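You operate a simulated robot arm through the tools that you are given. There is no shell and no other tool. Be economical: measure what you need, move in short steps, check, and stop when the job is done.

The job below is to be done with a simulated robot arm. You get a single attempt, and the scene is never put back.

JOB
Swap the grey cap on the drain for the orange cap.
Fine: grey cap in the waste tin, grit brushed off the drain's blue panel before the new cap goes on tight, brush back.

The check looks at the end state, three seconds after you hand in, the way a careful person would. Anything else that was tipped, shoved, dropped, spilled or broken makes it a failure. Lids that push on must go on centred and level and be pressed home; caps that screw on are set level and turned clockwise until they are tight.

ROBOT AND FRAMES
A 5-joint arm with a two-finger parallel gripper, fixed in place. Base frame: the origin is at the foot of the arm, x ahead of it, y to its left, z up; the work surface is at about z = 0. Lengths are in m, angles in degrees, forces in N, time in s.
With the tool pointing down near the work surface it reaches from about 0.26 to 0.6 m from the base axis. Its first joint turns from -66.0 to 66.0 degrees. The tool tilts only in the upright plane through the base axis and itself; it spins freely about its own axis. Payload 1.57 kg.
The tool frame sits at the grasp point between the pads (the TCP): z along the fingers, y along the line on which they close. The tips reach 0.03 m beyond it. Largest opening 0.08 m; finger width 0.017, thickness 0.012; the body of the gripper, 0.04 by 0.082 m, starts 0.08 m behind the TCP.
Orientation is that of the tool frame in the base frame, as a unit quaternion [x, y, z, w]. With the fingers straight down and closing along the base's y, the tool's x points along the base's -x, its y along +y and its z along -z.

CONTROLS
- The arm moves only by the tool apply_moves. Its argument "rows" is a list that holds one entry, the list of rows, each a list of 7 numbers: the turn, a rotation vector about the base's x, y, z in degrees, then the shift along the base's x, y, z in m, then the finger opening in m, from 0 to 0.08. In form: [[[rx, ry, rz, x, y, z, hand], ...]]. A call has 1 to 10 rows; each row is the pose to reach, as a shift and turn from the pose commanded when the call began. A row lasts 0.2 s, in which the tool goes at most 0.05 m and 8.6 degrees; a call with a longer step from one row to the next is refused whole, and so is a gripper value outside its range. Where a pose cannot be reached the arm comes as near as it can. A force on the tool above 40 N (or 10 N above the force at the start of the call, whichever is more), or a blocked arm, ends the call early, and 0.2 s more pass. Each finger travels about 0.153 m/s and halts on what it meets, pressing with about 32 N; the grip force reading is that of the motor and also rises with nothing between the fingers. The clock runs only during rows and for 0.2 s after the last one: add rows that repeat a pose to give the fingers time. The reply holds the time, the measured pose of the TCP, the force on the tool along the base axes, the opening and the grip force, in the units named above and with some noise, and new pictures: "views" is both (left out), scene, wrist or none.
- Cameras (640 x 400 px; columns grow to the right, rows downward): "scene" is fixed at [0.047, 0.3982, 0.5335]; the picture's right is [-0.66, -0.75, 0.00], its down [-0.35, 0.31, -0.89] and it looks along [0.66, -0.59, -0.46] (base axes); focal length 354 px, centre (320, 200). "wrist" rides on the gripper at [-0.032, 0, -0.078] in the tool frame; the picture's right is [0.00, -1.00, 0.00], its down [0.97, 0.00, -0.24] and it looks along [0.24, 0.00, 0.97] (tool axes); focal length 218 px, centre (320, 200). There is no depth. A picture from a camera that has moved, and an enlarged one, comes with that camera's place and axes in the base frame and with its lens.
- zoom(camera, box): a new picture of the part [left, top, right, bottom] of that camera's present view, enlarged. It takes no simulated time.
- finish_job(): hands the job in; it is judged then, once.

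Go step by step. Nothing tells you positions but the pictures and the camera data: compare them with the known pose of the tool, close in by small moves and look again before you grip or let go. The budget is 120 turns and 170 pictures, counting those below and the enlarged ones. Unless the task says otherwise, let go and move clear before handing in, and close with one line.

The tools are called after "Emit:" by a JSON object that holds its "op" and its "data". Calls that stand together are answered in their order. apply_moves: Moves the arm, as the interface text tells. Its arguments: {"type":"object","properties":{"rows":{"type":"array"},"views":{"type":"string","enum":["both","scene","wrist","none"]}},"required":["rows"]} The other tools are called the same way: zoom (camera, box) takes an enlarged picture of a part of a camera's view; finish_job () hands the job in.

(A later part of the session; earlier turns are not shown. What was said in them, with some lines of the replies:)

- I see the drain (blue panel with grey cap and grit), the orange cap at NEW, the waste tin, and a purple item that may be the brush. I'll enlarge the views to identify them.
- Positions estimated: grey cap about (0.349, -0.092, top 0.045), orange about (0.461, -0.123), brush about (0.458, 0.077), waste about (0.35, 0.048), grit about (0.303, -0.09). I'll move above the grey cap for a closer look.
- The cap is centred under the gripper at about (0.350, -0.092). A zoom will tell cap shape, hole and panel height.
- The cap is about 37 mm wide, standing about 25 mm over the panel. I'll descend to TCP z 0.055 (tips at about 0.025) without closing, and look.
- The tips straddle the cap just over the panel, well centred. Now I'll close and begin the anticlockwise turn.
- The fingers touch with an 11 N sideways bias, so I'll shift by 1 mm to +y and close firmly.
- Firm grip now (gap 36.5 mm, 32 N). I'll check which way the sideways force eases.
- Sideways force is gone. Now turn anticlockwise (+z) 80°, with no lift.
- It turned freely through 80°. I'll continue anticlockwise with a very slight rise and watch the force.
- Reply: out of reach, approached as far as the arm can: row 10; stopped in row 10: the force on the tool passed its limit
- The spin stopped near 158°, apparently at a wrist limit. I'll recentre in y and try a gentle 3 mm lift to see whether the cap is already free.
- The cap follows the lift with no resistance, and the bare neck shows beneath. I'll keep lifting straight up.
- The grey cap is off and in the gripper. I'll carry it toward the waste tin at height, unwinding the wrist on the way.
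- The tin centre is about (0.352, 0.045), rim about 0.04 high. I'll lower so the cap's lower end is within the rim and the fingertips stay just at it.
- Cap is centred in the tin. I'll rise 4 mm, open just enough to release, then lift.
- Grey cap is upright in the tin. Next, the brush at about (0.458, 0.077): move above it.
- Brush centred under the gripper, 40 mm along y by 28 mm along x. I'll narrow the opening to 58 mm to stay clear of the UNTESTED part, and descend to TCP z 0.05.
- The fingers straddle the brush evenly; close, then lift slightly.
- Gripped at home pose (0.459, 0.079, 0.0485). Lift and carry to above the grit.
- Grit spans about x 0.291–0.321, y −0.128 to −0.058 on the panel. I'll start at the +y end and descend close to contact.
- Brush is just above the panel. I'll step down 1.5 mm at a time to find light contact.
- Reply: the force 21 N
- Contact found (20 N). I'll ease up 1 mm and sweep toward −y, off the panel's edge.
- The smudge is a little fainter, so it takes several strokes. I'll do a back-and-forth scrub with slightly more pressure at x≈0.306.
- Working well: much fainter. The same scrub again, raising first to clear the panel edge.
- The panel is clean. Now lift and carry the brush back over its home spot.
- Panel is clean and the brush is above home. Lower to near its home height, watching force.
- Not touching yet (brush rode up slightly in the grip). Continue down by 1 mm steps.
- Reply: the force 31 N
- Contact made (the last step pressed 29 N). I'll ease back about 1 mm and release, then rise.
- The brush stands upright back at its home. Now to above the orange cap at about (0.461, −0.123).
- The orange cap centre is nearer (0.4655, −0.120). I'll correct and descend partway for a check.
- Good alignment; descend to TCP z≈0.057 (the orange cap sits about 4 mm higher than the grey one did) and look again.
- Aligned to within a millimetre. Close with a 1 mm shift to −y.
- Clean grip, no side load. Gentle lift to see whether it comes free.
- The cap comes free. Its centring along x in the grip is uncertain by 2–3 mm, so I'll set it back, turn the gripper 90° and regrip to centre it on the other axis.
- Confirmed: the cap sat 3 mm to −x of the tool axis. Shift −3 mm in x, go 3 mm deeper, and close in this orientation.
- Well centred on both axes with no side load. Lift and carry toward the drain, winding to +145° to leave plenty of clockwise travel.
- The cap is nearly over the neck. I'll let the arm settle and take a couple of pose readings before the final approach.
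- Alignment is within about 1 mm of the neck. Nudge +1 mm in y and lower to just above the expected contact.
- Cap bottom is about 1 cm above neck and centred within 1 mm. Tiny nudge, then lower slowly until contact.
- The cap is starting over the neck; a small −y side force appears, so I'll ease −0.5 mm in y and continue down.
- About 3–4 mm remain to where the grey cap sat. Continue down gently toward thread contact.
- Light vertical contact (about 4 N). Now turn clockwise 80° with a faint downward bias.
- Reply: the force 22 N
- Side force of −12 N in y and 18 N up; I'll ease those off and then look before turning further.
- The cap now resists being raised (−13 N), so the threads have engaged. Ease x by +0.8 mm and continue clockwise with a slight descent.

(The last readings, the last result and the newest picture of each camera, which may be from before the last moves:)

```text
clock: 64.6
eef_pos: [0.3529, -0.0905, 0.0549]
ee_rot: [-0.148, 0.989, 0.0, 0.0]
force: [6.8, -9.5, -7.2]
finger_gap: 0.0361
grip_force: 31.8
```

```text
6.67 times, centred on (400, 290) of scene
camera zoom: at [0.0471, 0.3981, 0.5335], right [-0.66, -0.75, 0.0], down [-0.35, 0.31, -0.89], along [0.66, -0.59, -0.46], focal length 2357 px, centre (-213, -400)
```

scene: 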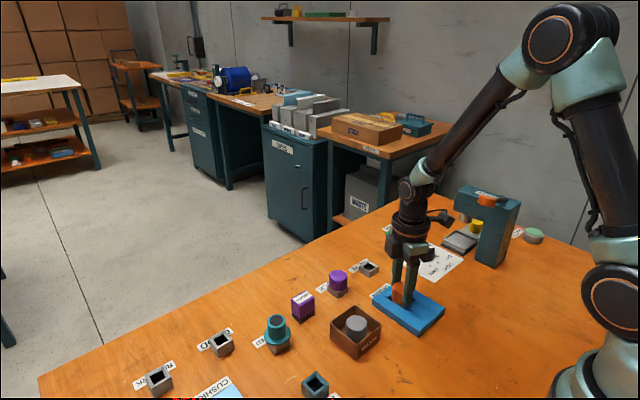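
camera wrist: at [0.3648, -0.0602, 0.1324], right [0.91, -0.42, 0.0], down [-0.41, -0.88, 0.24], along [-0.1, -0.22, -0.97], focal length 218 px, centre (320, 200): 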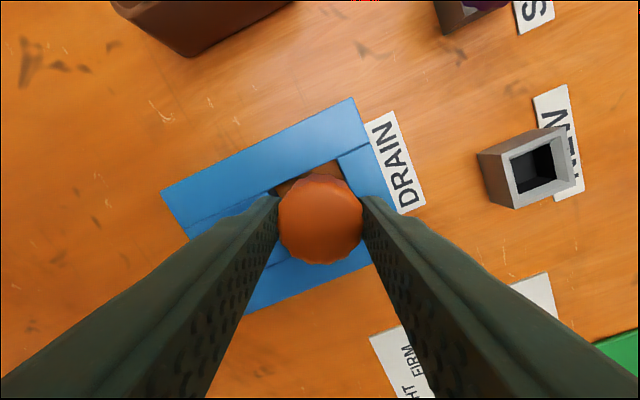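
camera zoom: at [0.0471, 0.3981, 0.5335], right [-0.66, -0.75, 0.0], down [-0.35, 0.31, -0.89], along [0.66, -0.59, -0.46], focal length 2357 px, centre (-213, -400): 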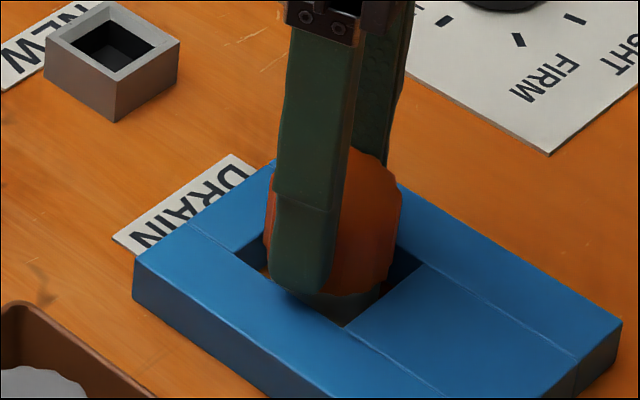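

Still turning freely. Continue clockwise another 80°, easing side loads and following the thread down.

Emit:
{"op": "apply_moves", "data": {"rows": [[[0, 0, -8, 0.0003, -0.0006, -0.0004, 0.02], [0, 0, -16, 0.0003, -0.0006, -0.0005, 0.02], [0, 0, -24, 0.0003, -0.0006, -0.0006, 0.02], [0, 0, -32, 0.0003, -0.0006, -0.0007, 0.02], [0, 0, -40, 0.0003, -0.0006, -0.0008, 0.02], [0, 0, -48, 0.0003, -0.0006, -0.0009, 0.02], [0, 0, -56, 0.0003, -0.0006, -0.001, 0.02]]]}}

Emit:
{"op": "zoom", "data": {"camera": "scene", "box": [370, 260, 430, 320]}}

Emit:
{"op": "zoom", "data": {"camera": "wrist", "box": [240, 140, 400, 290]}}

```text
clock: 66.2
eef_pos: [0.3512, -0.0901, 0.0545]
ee_rot: [0.334, 0.943, -0.001, -0.002]
force: [-4.6, -9.8, 3.0]
finger_gap: 0.0364
grip_force: 32.0
camera wrist: at [0.3755, -0.1105, 0.1306], right [-0.63, -0.78, 0.0], down [-0.75, 0.61, 0.24], along [-0.19, 0.15, -0.97], focal length 218 px, centre (320, 200)
```

scene: 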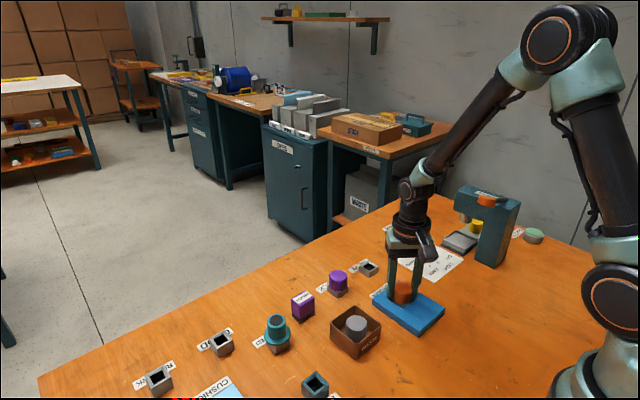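
wrist: 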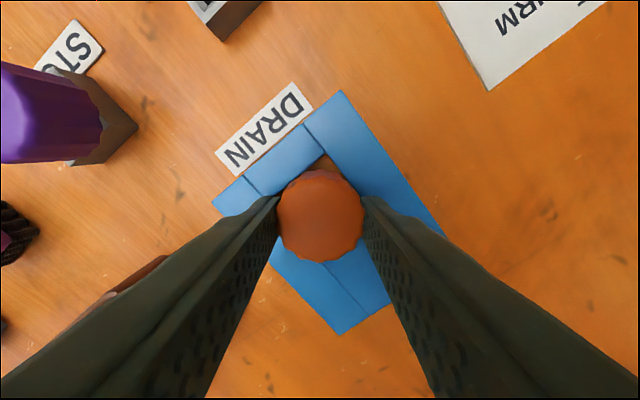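

```text
6.67 times, centred on (400, 290) of scene
camera zoom: at [0.047, 0.3982, 0.5335], right [-0.66, -0.75, 0.0], down [-0.35, 0.31, -0.89], along [0.66, -0.59, -0.46], focal length 2357 px, centre (-213, -400)
```

zoom: 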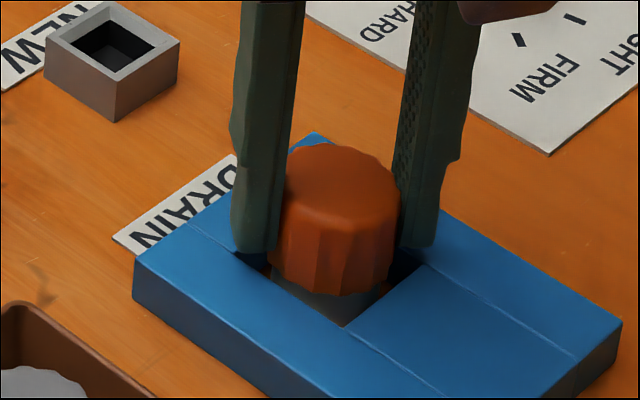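

```text
2.67 times, centred on (320, 215) of wrist
camera zoom: at [0.3755, -0.1105, 0.1306], right [-0.63, -0.78, 0.0], down [-0.75, 0.61, 0.24], along [-0.19, 0.15, -0.97], focal length 582 px, centre (320, 160)
```

zoom: 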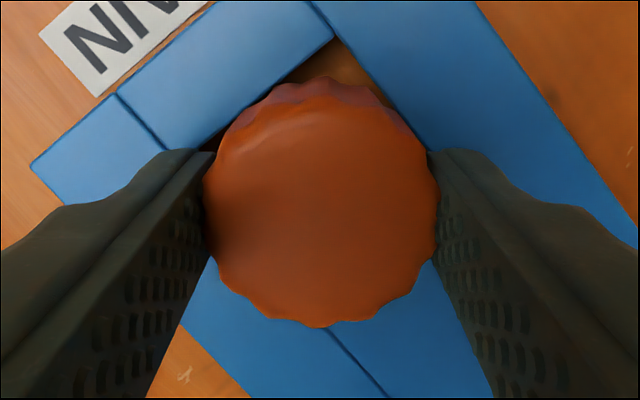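

Turning still free and the cap is sinking. Continue clockwise, easing y −0.6 mm, x −0.3 mm, following down.

Emit:
{"op": "apply_moves", "data": {"rows": [[[0, 0, -8, -0.0003, -0.0005, -0.0002, 0.02], [0, 0, -16, -0.0003, -0.0005, -0.0004, 0.02], [0, 0, -24, -0.0003, -0.0005, -0.0005, 0.02], [0, 0, -32, -0.0003, -0.0005, -0.0006, 0.02], [0, 0, -40, -0.0003, -0.0005, -0.0007, 0.02], [0, 0, -48, -0.0003, -0.0005, -0.0008, 0.02], [0, 0, -56, -0.0003, -0.0005, -0.0009, 0.02], [0, 0, -64, -0.0003, -0.0005, -0.001, 0.02]]], "views": "none"}}

Emit:
{"op": "zoom", "data": {"camera": "scene", "box": [370, 260, 430, 320]}}

Emit:
{"op": "zoom", "data": {"camera": "wrist", "box": [240, 140, 400, 290]}}

```text
clock: 68.0
eef_pos: [0.3518, -0.0909, 0.0537]
ee_rot: [0.783, 0.623, -0.001, 0.0]
force: [-6.2, -1.7, 0.0]
finger_gap: 0.0359
grip_force: 31.9
```

```text
6.67 times, centred on (400, 290) of scene
camera zoom: at [0.047, 0.3982, 0.5335], right [-0.66, -0.75, 0.0], down [-0.35, 0.31, -0.89], along [0.66, -0.59, -0.46], focal length 2357 px, centre (-213, -400)
```

zoom: 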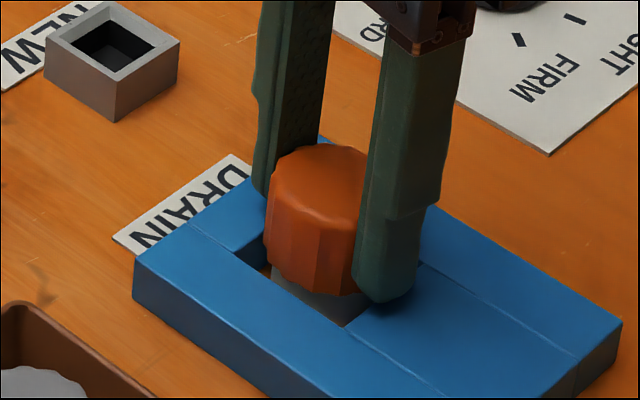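

```text
2.67 times, centred on (320, 215) of wrist
camera zoom: at [0.3438, -0.1221, 0.1296], right [-0.97, 0.23, 0.0], down [0.22, 0.95, 0.24], along [0.05, 0.23, -0.97], focal length 582 px, centre (320, 160)
```

zoom: 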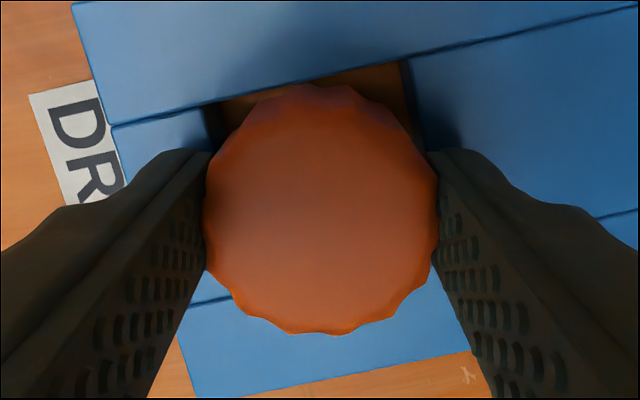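

The cap is now at the same height the grey cap had. I'll keep turning clockwise to confirm tightness and watch for lag or slip.

Emit:
{"op": "apply_moves", "data": {"rows": [[[0, 0, -8, -0.0004, 0, 0, 0.02], [0, 0, -16, -0.0004, 0, 0, 0.02], [0, 0, -24, -0.0004, 0, 0, 0.02], [0, 0, -32, -0.0004, 0, -0.0002, 0.02], [0, 0, -40, -0.0004, 0, -0.0002, 0.02]]], "views": "none"}}

Emit:
{"op": "zoom", "data": {"camera": "scene", "box": [370, 260, 430, 320]}}

Emit:
{"op": "zoom", "data": {"camera": "wrist", "box": [240, 140, 400, 290]}}

```text
clock: 69.2
eef_pos: [0.3511, -0.0907, 0.053]
ee_rot: [0.948, 0.318, 0.0, 0.0]
force: [-6.5, 4.2, -1.0]
finger_gap: 0.0368
grip_force: 31.8
```

```text
6.67 times, centred on (400, 290) of scene
camera zoom: at [0.047, 0.3982, 0.5335], right [-0.66, -0.75, 0.0], down [-0.35, 0.31, -0.89], along [0.66, -0.59, -0.46], focal length 2357 px, centre (-213, -400)
```

zoom: 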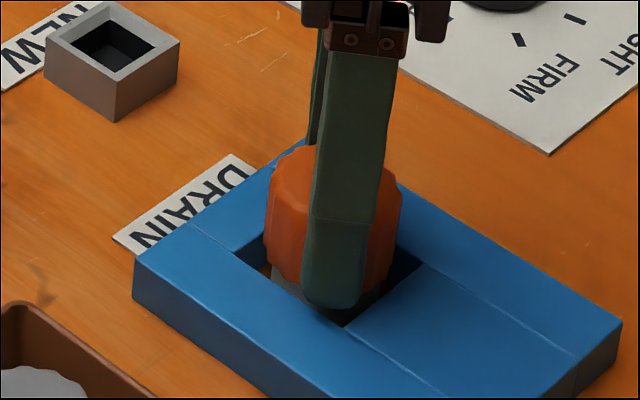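

```text
2.67 times, centred on (320, 215) of wrist
camera zoom: at [0.3253, -0.1101, 0.1294], right [-0.6, 0.8, 0.0], down [0.78, 0.58, 0.24], along [0.19, 0.14, -0.97], focal length 582 px, centre (320, 160)
```

zoom: 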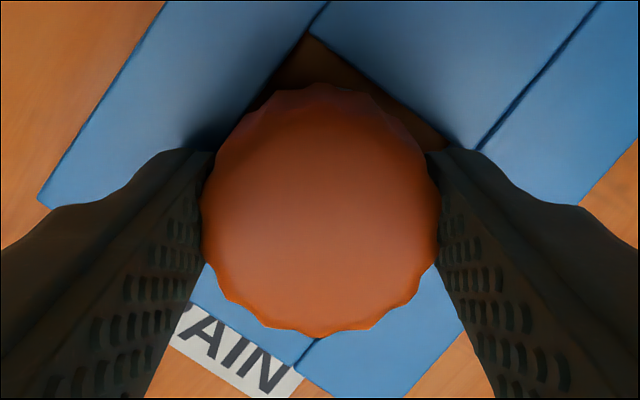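

I'll check for slip: close-up of the cap's flutes now and after a further 16° clockwise.

Emit:
{"op": "zoom", "data": {"camera": "wrist", "box": [270, 215, 370, 275]}}

Emit:
{"op": "apply_moves", "data": {"rows": [[[0, 0, -8, -0.0004, 0.0003, 0, 0.02], [0, 0, -16, -0.0004, 0.0003, 0, 0.02]]], "views": "none"}}

Emit:
{"op": "zoom", "data": {"camera": "wrist", "box": [270, 215, 370, 275]}}

```text
6.40 times, centred on (320, 245) of wrist
camera zoom: at [0.3253, -0.1101, 0.1294], right [-0.6, 0.8, 0.0], down [0.78, 0.58, 0.24], along [0.19, 0.14, -0.97], focal length 1397 px, centre (320, -88)
```

zoom: 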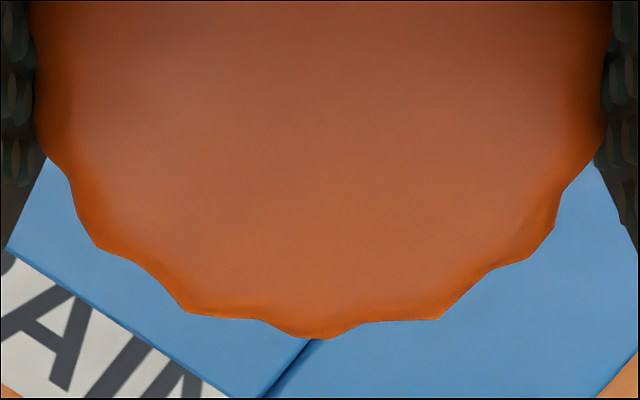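

```text
clock: 69.8
eef_pos: [0.3518, -0.0903, 0.0532]
ee_rot: [0.983, 0.181, 0.002, 0.001]
force: [2.5, -1.7, -3.7]
finger_gap: 0.0364
grip_force: 32.0
```

```text
6.40 times, centred on (320, 245) of wrist
camera zoom: at [0.321, -0.1019, 0.1299], right [-0.36, 0.93, 0.0], down [0.91, 0.35, 0.24], along [0.23, 0.08, -0.97], focal length 1397 px, centre (320, -88)
```

zoom: 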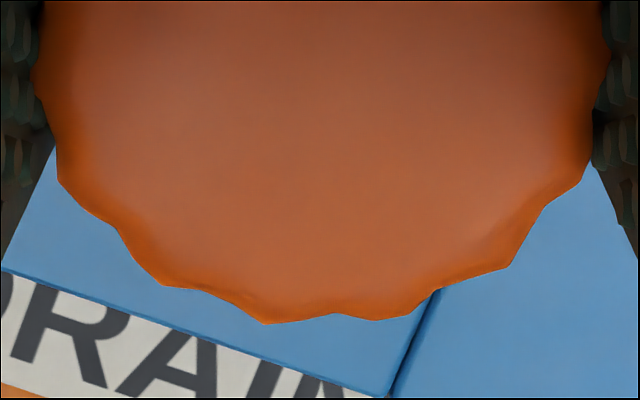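

The flutes stay fixed in the world while the gripper turns, so the pads slip: either the cap is tight or it jammed. I'll release and rise to inspect its height and level.

Emit:
{"op": "apply_moves", "data": {"rows": [[[0, 0, 0, 0, 0, 0, 0.04], [0, 0, 0, 0, 0, 0, 0.06], [0, 0, 0, 0, 0, 0, 0.07], [0, 0, 0, 0, 0, 0.03, 0.08], [0, 0, 0, 0, 0, 0.07, 0.08], [0, 0, 0, 0, 0, 0.1, 0.08]]]}}

Emit:
{"op": "zoom", "data": {"camera": "scene", "box": [370, 260, 430, 320]}}

Emit:
{"op": "zoom", "data": {"camera": "scene", "box": [330, 240, 450, 340]}}

```text
clock: 71.2
eef_pos: [0.3521, -0.0911, 0.1513]
ee_rot: [0.983, 0.183, 0.001, 0.0]
force: [0.3, 0.0, -0.2]
finger_gap: 0.08
grip_force: 0.0
camera wrist: at [0.3214, -0.1026, 0.2281], right [-0.36, 0.93, 0.0], down [0.91, 0.35, 0.24], along [0.22, 0.09, -0.97], focal length 218 px, centre (320, 200)
```

scene: 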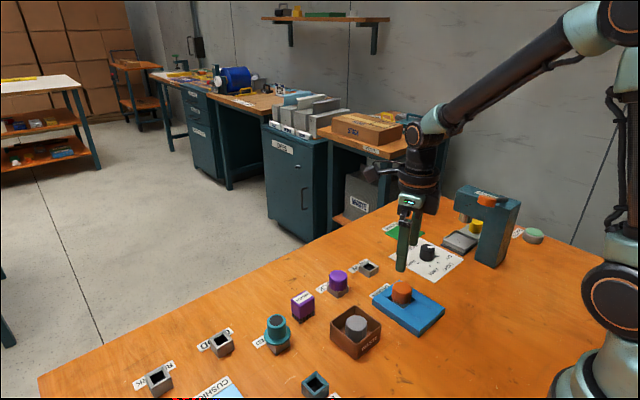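
wrist: 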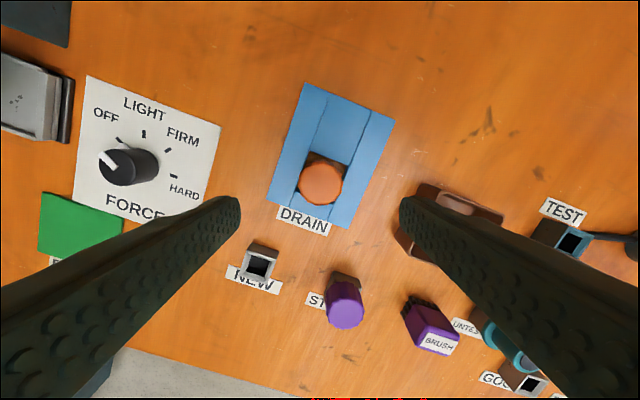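

```text
6.67 times, centred on (400, 290) of scene
camera zoom: at [0.047, 0.3982, 0.5335], right [-0.66, -0.75, 0.0], down [-0.35, 0.31, -0.89], along [0.66, -0.59, -0.46], focal length 2357 px, centre (-213, -400)
```

zoom: 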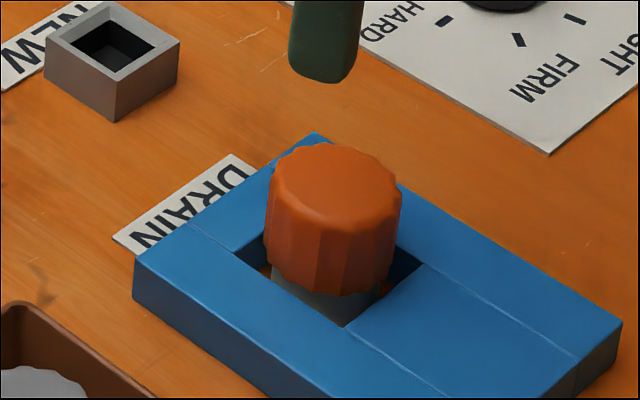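

```text
4.00 times, centred on (390, 290) of scene
camera zoom: at [0.047, 0.3982, 0.5335], right [-0.66, -0.75, 0.0], down [-0.35, 0.31, -0.89], along [0.66, -0.59, -0.46], focal length 1414 px, centre (40, -160)
```

zoom: 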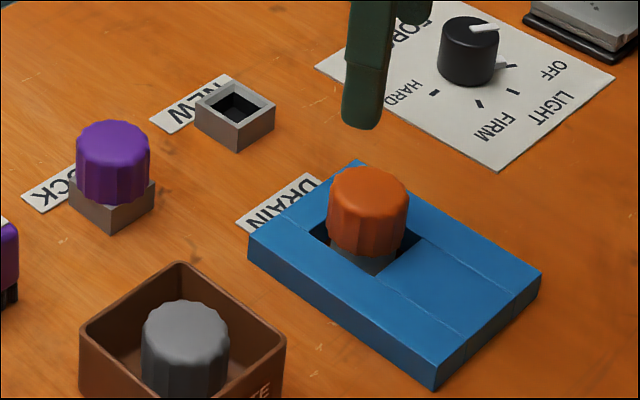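

Compared with the grey cap, the orange one sits perhaps 1.5 mm higher, so I want another tightening pass. Unwind the wrist to 0° above the cap and regrip.

Emit:
{"op": "apply_moves", "data": {"rows": [[[0, 0, 8.5, 0, 0, 0, 0.08], [0, 0, 17, 0, 0, 0, 0.08], [0, 0, 25.5, 0, 0, 0, 0.08], [0, 0, 34, 0, 0, 0, 0.08], [0, 0, 42.5, 0, 0, 0, 0.08], [0, 0, 51, 0, 0, 0, 0.08], [0, 0, 59.5, 0, 0, 0, 0.08], [0, 0, 68, 0, 0, 0, 0.08], [0, 0, 76.5, 0, 0, 0, 0.08], [0, 0, 85, 0, 0, 0, 0.08]]], "views": "none"}}

Emit:
{"op": "apply_moves", "data": {"rows": [[[0, 0, 8.5, 0, 0, 0, 0.08], [0, 0, 17, 0, 0, 0, 0.08], [0, 0, 25.5, 0, 0, 0, 0.08], [0, 0, 34, 0, 0, 0, 0.08], [0, 0, 42.5, 0, 0, 0, 0.08], [0, 0, 51, 0, 0, 0, 0.08], [0, 0, 59.5, 0, 0, 0, 0.08], [0, 0, 68, 0, 0, 0, 0.08], [0, 0, 74, 0, 0, 0, 0.08]]], "views": "none"}}

Emit:
{"op": "zoom", "data": {"camera": "wrist", "box": [240, 110, 400, 260]}}

```text
clock: 73.4
eef_pos: [0.3503, -0.0907, 0.1521]
ee_rot: [0.6, 0.8, 0.0, 0.0]
force: [0.2, 0.3, 0.2]
finger_gap: 0.0802
grip_force: 0.2
```

```text
clock: 75.4
eef_pos: [0.3512, -0.0905, 0.1524]
ee_rot: [-0.002, 1.0, 0.001, -0.001]
force: [-0.3, -0.5, 0.6]
finger_gap: 0.08
grip_force: 0.0
```

```text
2.67 times, centred on (320, 185) of wrist
camera zoom: at [0.3831, -0.0909, 0.2291], right [0.0, -1.0, 0.0], down [-0.97, 0.0, 0.24], along [-0.24, 0.0, -0.97], focal length 582 px, centre (320, 240)
```

zoom: 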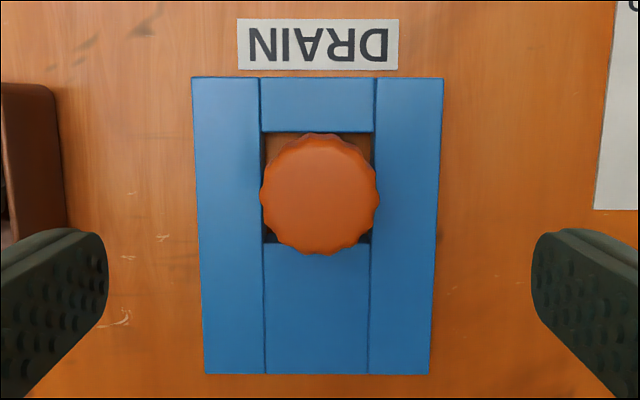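

Centred over the cap. Descend and regrip.

Emit:
{"op": "apply_moves", "data": {"rows": [[[0, 0, 0, 0, 0, -0.04, 0.08], [0, 0, 0, 0, 0, -0.075, 0.08], [0, 0, 0, 0, 0, -0.092, 0.08], [0, 0, 0, 0, 0, -0.0995, 0.08], [0, 0, 0, 0, 0, -0.0995, 0.06], [0, 0, 0, 0, 0, -0.0995, 0.035], [0, 0, 0, 0, 0, -0.0995, 0.02], [0, 0, 0, 0, 0, -0.0995, 0.02]]], "views": "none"}}

Emit:
{"op": "zoom", "data": {"camera": "wrist", "box": [270, 215, 370, 275]}}

Emit:
{"op": "zoom", "data": {"camera": "scene", "box": [370, 260, 430, 320]}}

```text
clock: 77.2
eef_pos: [0.3518, -0.0906, 0.0524]
ee_rot: [-0.001, 1.0, 0.0, 0.0]
force: [3.9, 5.9, -6.5]
finger_gap: 0.0367
grip_force: 32.2
```

```text
6.40 times, centred on (320, 245) of wrist
camera zoom: at [0.3838, -0.0909, 0.1295], right [0.0, -1.0, 0.0], down [-0.97, 0.0, 0.24], along [-0.24, 0.0, -0.97], focal length 1397 px, centre (320, -88)
```

zoom: 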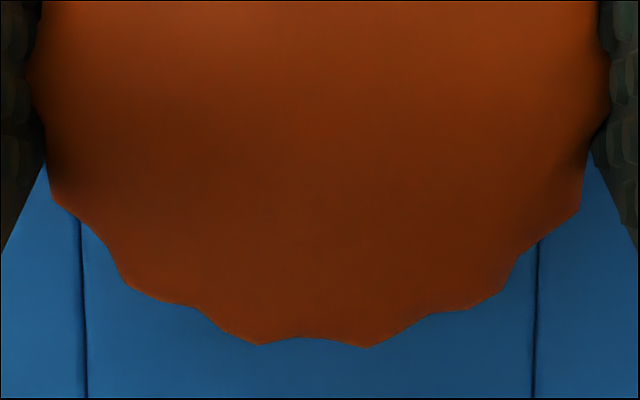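

```text
6.67 times, centred on (400, 290) of scene
camera zoom: at [0.047, 0.3981, 0.5335], right [-0.66, -0.75, 0.0], down [-0.35, 0.31, -0.89], along [0.66, -0.59, -0.47], focal length 2357 px, centre (-213, -400)
```

zoom: 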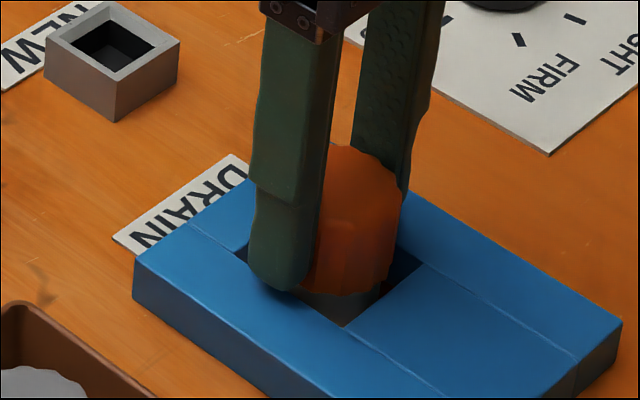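

Firm grip. Turn 24° clockwise with a little downward load and compare flutes for slip.

Emit:
{"op": "apply_moves", "data": {"rows": [[[0, 0, 0, 0.0003, 0.0005, -0.0008, 0.02], [0, 0, -8, 0.0003, 0.0005, -0.001, 0.02], [0, 0, -16, 0.0003, 0.0005, -0.001, 0.02], [0, 0, -24, 0.0003, 0.0005, -0.001, 0.02]]], "views": "none"}}

Emit:
{"op": "zoom", "data": {"camera": "wrist", "box": [270, 215, 370, 275]}}

```text
clock: 78.2
eef_pos: [0.3514, -0.0909, 0.0525]
ee_rot: [0.209, 0.978, 0.0, 0.0]
force: [0.4, -5.4, -4.1]
finger_gap: 0.0365
grip_force: 32.5
```

```text
6.40 times, centred on (320, 245) of wrist
camera zoom: at [0.3804, -0.1039, 0.129], right [-0.41, -0.91, 0.0], down [-0.89, 0.4, 0.24], along [-0.22, 0.1, -0.97], focal length 1397 px, centre (320, -88)
```

zoom: 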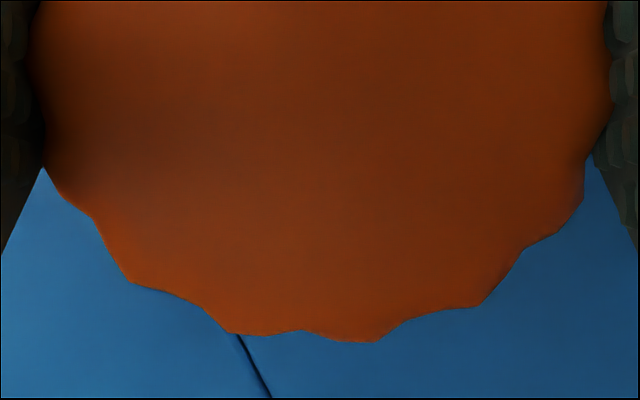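

The 24° step is nearly one flute pitch, so it's ambiguous. Turn a further 12° and compare.

Emit:
{"op": "apply_moves", "data": {"rows": [[[0, 0, -6, 0, -0.0003, -0.0003, 0.02], [0, 0, -12, 0, -0.0003, -0.0003, 0.02]]], "views": "none"}}

Emit:
{"op": "zoom", "data": {"camera": "wrist", "box": [270, 215, 370, 275]}}

```text
clock: 78.8
eef_pos: [0.3519, -0.091, 0.0518]
ee_rot: [0.31, 0.951, 0.0, -0.001]
force: [0.1, -6.3, 2.3]
finger_gap: 0.0364
grip_force: 33.0
```

```text
6.40 times, centred on (320, 245) of wrist
camera zoom: at [0.3772, -0.1099, 0.1289], right [-0.59, -0.81, 0.0], down [-0.78, 0.57, 0.24], along [-0.19, 0.14, -0.97], focal length 1397 px, centre (320, -88)
```

zoom: 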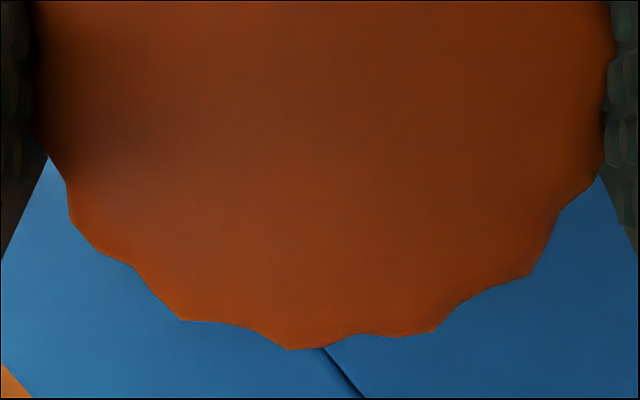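

The cap is fixed against clockwise slip, yet it looks ~1.5 mm higher than the grey one did. Test: turn back 24° anticlockwise and see whether it moves with the grip, to distinguish tight from jammed.

Emit:
{"op": "apply_moves", "data": {"rows": [[[0, 0, 6, 0, -0.0004, 0.0002, 0.02], [0, 0, 12, 0, -0.0004, 0.0002, 0.02]]], "views": "none"}}

Emit:
{"op": "zoom", "data": {"camera": "wrist", "box": [270, 215, 370, 275]}}

Emit:
{"op": "apply_moves", "data": {"rows": [[[0, 0, 6, 0, 0, 0, 0.02], [0, 0, 12, 0, 0, 0, 0.02]]], "views": "none"}}

Emit:
{"op": "zoom", "data": {"camera": "wrist", "box": [270, 215, 370, 275]}}

```text
clock: 79.4
eef_pos: [0.3515, -0.0912, 0.0518]
ee_rot: [0.206, 0.978, 0.001, 0.001]
force: [9.9, 2.3, -8.2]
finger_gap: 0.0365
grip_force: 32.0
```

```text
6.40 times, centred on (320, 245) of wrist
camera zoom: at [0.3805, -0.1037, 0.129], right [-0.4, -0.91, 0.0], down [-0.89, 0.39, 0.24], along [-0.22, 0.1, -0.97], focal length 1397 px, centre (320, -88)
```

zoom: 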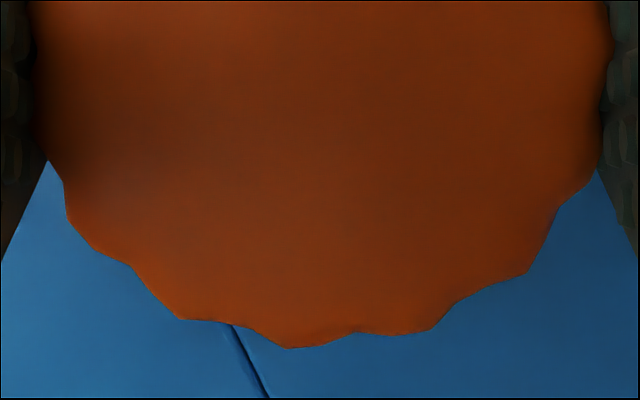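

```text
clock: 80.0
eef_pos: [0.3513, -0.0904, 0.0517]
ee_rot: [0.102, 0.995, 0.0, 0.0]
force: [13.5, 14.5, -9.8]
finger_gap: 0.0364
grip_force: 31.6
```

```text
6.40 times, centred on (320, 245) of wrist
camera zoom: at [0.3826, -0.0971, 0.1292], right [-0.2, -0.98, 0.0], down [-0.95, 0.2, 0.24], along [-0.23, 0.05, -0.97], focal length 1397 px, centre (320, -88)
```

zoom: 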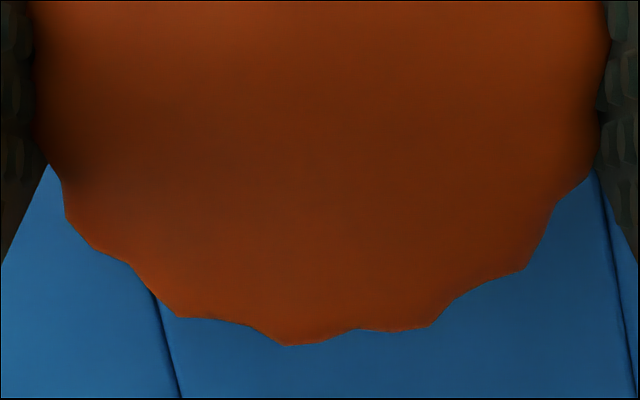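

Anticlockwise the cap follows the grip, so the thread is real. Now relieve side loads and turn clockwise again in steps to see whether it stops at the same place.

Emit:
{"op": "apply_moves", "data": {"rows": [[[0, 0, 0, 0.0006, 0.0009, -0.0006, 0.02], [0, 0, 0, 0.0006, 0.0009, -0.0006, 0.02]]], "views": "none"}}

Emit:
{"op": "apply_moves", "data": {"rows": [[[0, 0, -6, 0, 0, 0, 0.02], [0, 0, -12, 0, 0, 0, 0.02], [0, 0, -18, 0, 0, 0, 0.02]]], "views": "none"}}

Emit:
{"op": "zoom", "data": {"camera": "wrist", "box": [270, 215, 370, 275]}}

Emit:
{"op": "apply_moves", "data": {"rows": [[[0, 0, -6, 0, 0, 0, 0.02], [0, 0, -12, 0, 0, 0, 0.02], [0, 0, -18, 0, 0, 0, 0.02]]], "views": "none"}}

Emit:
{"op": "zoom", "data": {"camera": "wrist", "box": [270, 215, 370, 275]}}

```text
clock: 80.6
eef_pos: [0.3511, -0.0904, 0.0512]
ee_rot: [0.103, 0.995, 0.0, -0.002]
force: [-1.1, 6.6, 18.2]
finger_gap: 0.0365
grip_force: 31.8
```

```text
clock: 81.4
eef_pos: [0.3514, -0.0923, 0.0516]
ee_rot: [0.26, 0.966, -0.001, -0.001]
force: [-4.3, -7.2, 13.6]
finger_gap: 0.0365
grip_force: 32.0
```

```text
6.40 times, centred on (320, 245) of wrist
camera zoom: at [0.3791, -0.1069, 0.1281], right [-0.5, -0.86, 0.0], down [-0.84, 0.49, 0.24], along [-0.21, 0.12, -0.97], focal length 1397 px, centre (320, -88)
```

zoom: 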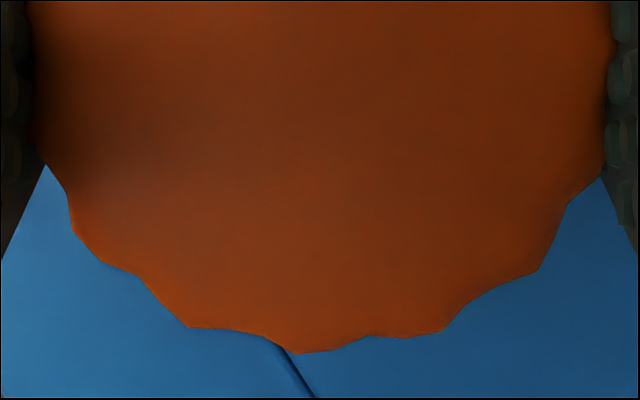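

```text
clock: 82.2
eef_pos: [0.351, -0.0897, 0.0517]
ee_rot: [0.407, 0.913, 0.0, -0.001]
force: [-5.9, -19.4, 3.6]
finger_gap: 0.0362
grip_force: 31.8
```

```text
6.40 times, centred on (320, 245) of wrist
camera zoom: at [0.3722, -0.1143, 0.1276], right [-0.74, -0.67, 0.0], down [-0.65, 0.72, 0.24], along [-0.16, 0.18, -0.97], focal length 1397 px, centre (320, -88)
```

zoom: 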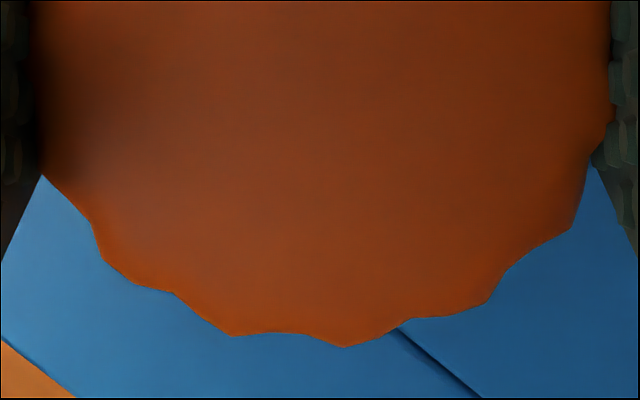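

It stops at the same angle (a degree or two further), then the pads slip: a genuine tight stop. Relieve the side load, release, rise and inspect.

Emit:
{"op": "apply_moves", "data": {"rows": [[[0, 0, 0, -0.0003, -0.001, 0, 0.02], [0, 0, 0, -0.0003, -0.001, 0, 0.04], [0, 0, 0, -0.0003, -0.001, 0, 0.06], [0, 0, 0, -0.0003, -0.001, 0, 0.075], [0, 0, 0, -0.0003, -0.001, 0.03, 0.08], [0, 0, 0, -0.0003, -0.001, 0.07, 0.08], [0, 0, 0, -0.0003, -0.001, 0.11, 0.08], [0, 0, 0, 0.03, -0.001, 0.15, 0.08]]]}}

Emit:
{"op": "zoom", "data": {"camera": "scene", "box": [370, 260, 430, 320]}}

Emit:
{"op": "zoom", "data": {"camera": "scene", "box": [330, 240, 450, 340]}}

```text
refused: row 8 steps farther than a row can; nothing moved
```

```text
6.67 times, centred on (400, 290) of scene
camera zoom: at [0.047, 0.3982, 0.5335], right [-0.66, -0.75, 0.0], down [-0.35, 0.31, -0.89], along [0.66, -0.59, -0.46], focal length 2357 px, centre (-213, -400)
```

zoom: 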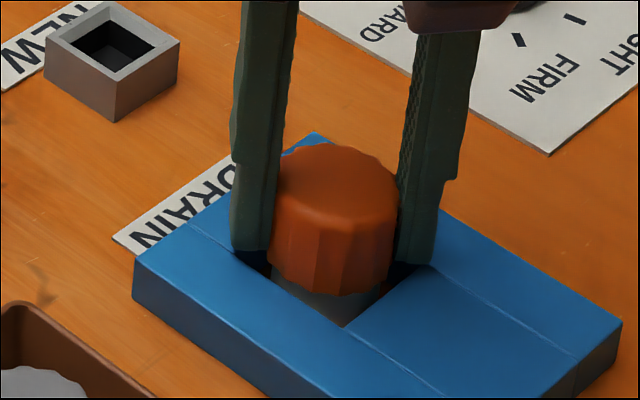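

```text
4.00 times, centred on (390, 290) of scene
camera zoom: at [0.047, 0.3982, 0.5335], right [-0.66, -0.75, 0.0], down [-0.35, 0.31, -0.89], along [0.66, -0.59, -0.46], focal length 1414 px, centre (40, -160)
```

zoom: 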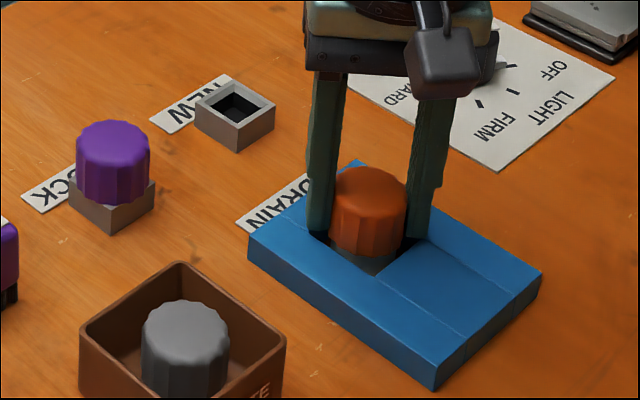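

Last move was refused for a too-long step; same again with a shorter last row.

Emit:
{"op": "apply_moves", "data": {"rows": [[[0, 0, 0, -0.0003, -0.001, 0, 0.02], [0, 0, 0, -0.0003, -0.001, 0, 0.04], [0, 0, 0, -0.0003, -0.001, 0, 0.06], [0, 0, 0, -0.0003, -0.001, 0, 0.075], [0, 0, 0, -0.0003, -0.001, 0.03, 0.08], [0, 0, 0, -0.0003, -0.001, 0.07, 0.08], [0, 0, 0, -0.0003, -0.001, 0.11, 0.08], [0, 0, 0, -0.0003, -0.001, 0.15, 0.08]]]}}

Emit:
{"op": "zoom", "data": {"camera": "scene", "box": [370, 260, 430, 320]}}

Emit:
{"op": "zoom", "data": {"camera": "scene", "box": [330, 240, 450, 340]}}

Emit:
{"op": "zoom", "data": {"camera": "wrist", "box": [260, 130, 380, 250]}}

```text
clock: 84.0
eef_pos: [0.348, -0.0926, 0.2003]
ee_rot: [0.407, 0.914, -0.001, -0.001]
force: [0.7, -0.5, -0.2]
finger_gap: 0.0801
grip_force: 0.0
camera wrist: at [0.3693, -0.1158, 0.2775], right [-0.74, -0.67, 0.0], down [-0.65, 0.72, 0.24], along [-0.16, 0.18, -0.97], focal length 218 px, centre (320, 200)
```

scene: 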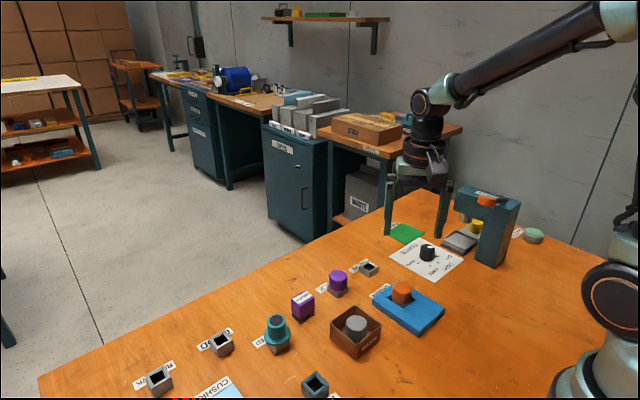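
wrist: 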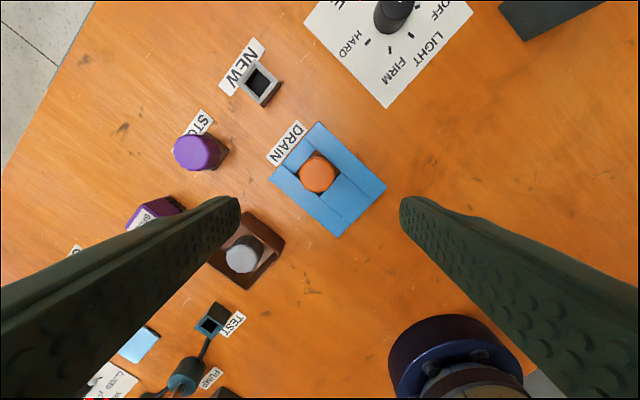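

```text
6.67 times, centred on (400, 290) of scene
camera zoom: at [0.047, 0.3982, 0.5335], right [-0.66, -0.75, 0.0], down [-0.35, 0.31, -0.89], along [0.66, -0.59, -0.46], focal length 2357 px, centre (-213, -400)
```

zoom: 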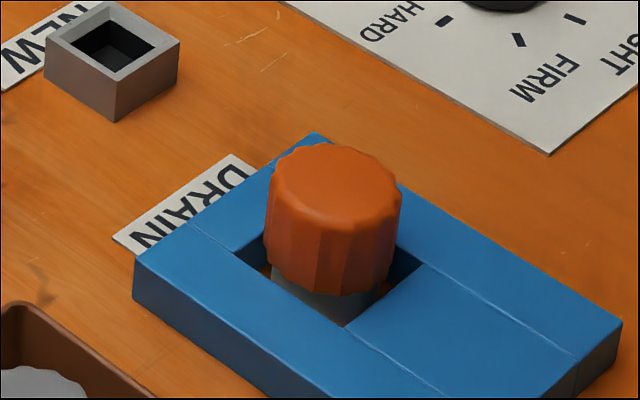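

```text
4.00 times, centred on (390, 290) of scene
camera zoom: at [0.047, 0.3982, 0.5335], right [-0.66, -0.75, 0.0], down [-0.35, 0.31, -0.89], along [0.66, -0.59, -0.46], focal length 1414 px, centre (40, -160)
```

zoom: 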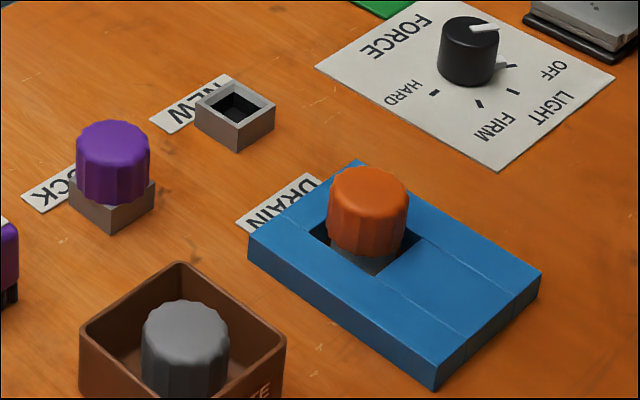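

```text
3.33 times, centred on (320, 190) of wrist
camera zoom: at [0.3693, -0.1158, 0.2775], right [-0.74, -0.67, 0.0], down [-0.65, 0.72, 0.24], along [-0.16, 0.18, -0.97], focal length 728 px, centre (320, 233)
```

zoom: 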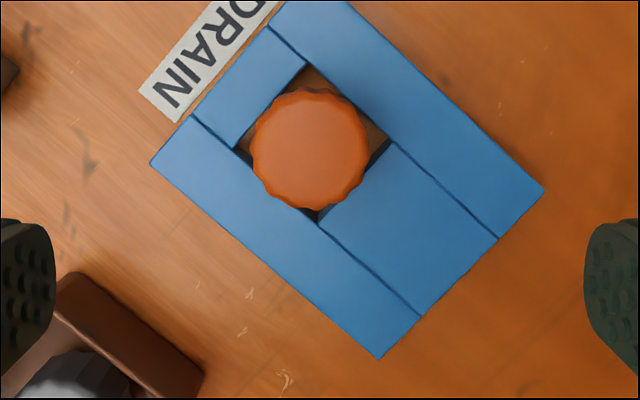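

The orange cap is centred, level and tight. The panel is clean, the grey cap is in the tin, the brush is upright at its spot, and the gripper is clear, so I'm handing in.

Emit:
{"op": "finish_job", "data": {}}

```text
The job is handed in.
```

The orange cap is on the drain, level, centred and turned clockwise until the gripper slipped on it, though in the pictures it sat about 1 mm higher than the grey cap did. The grey cap is in the waste tin, the panel is brushed clean, and the brush is back in its place.
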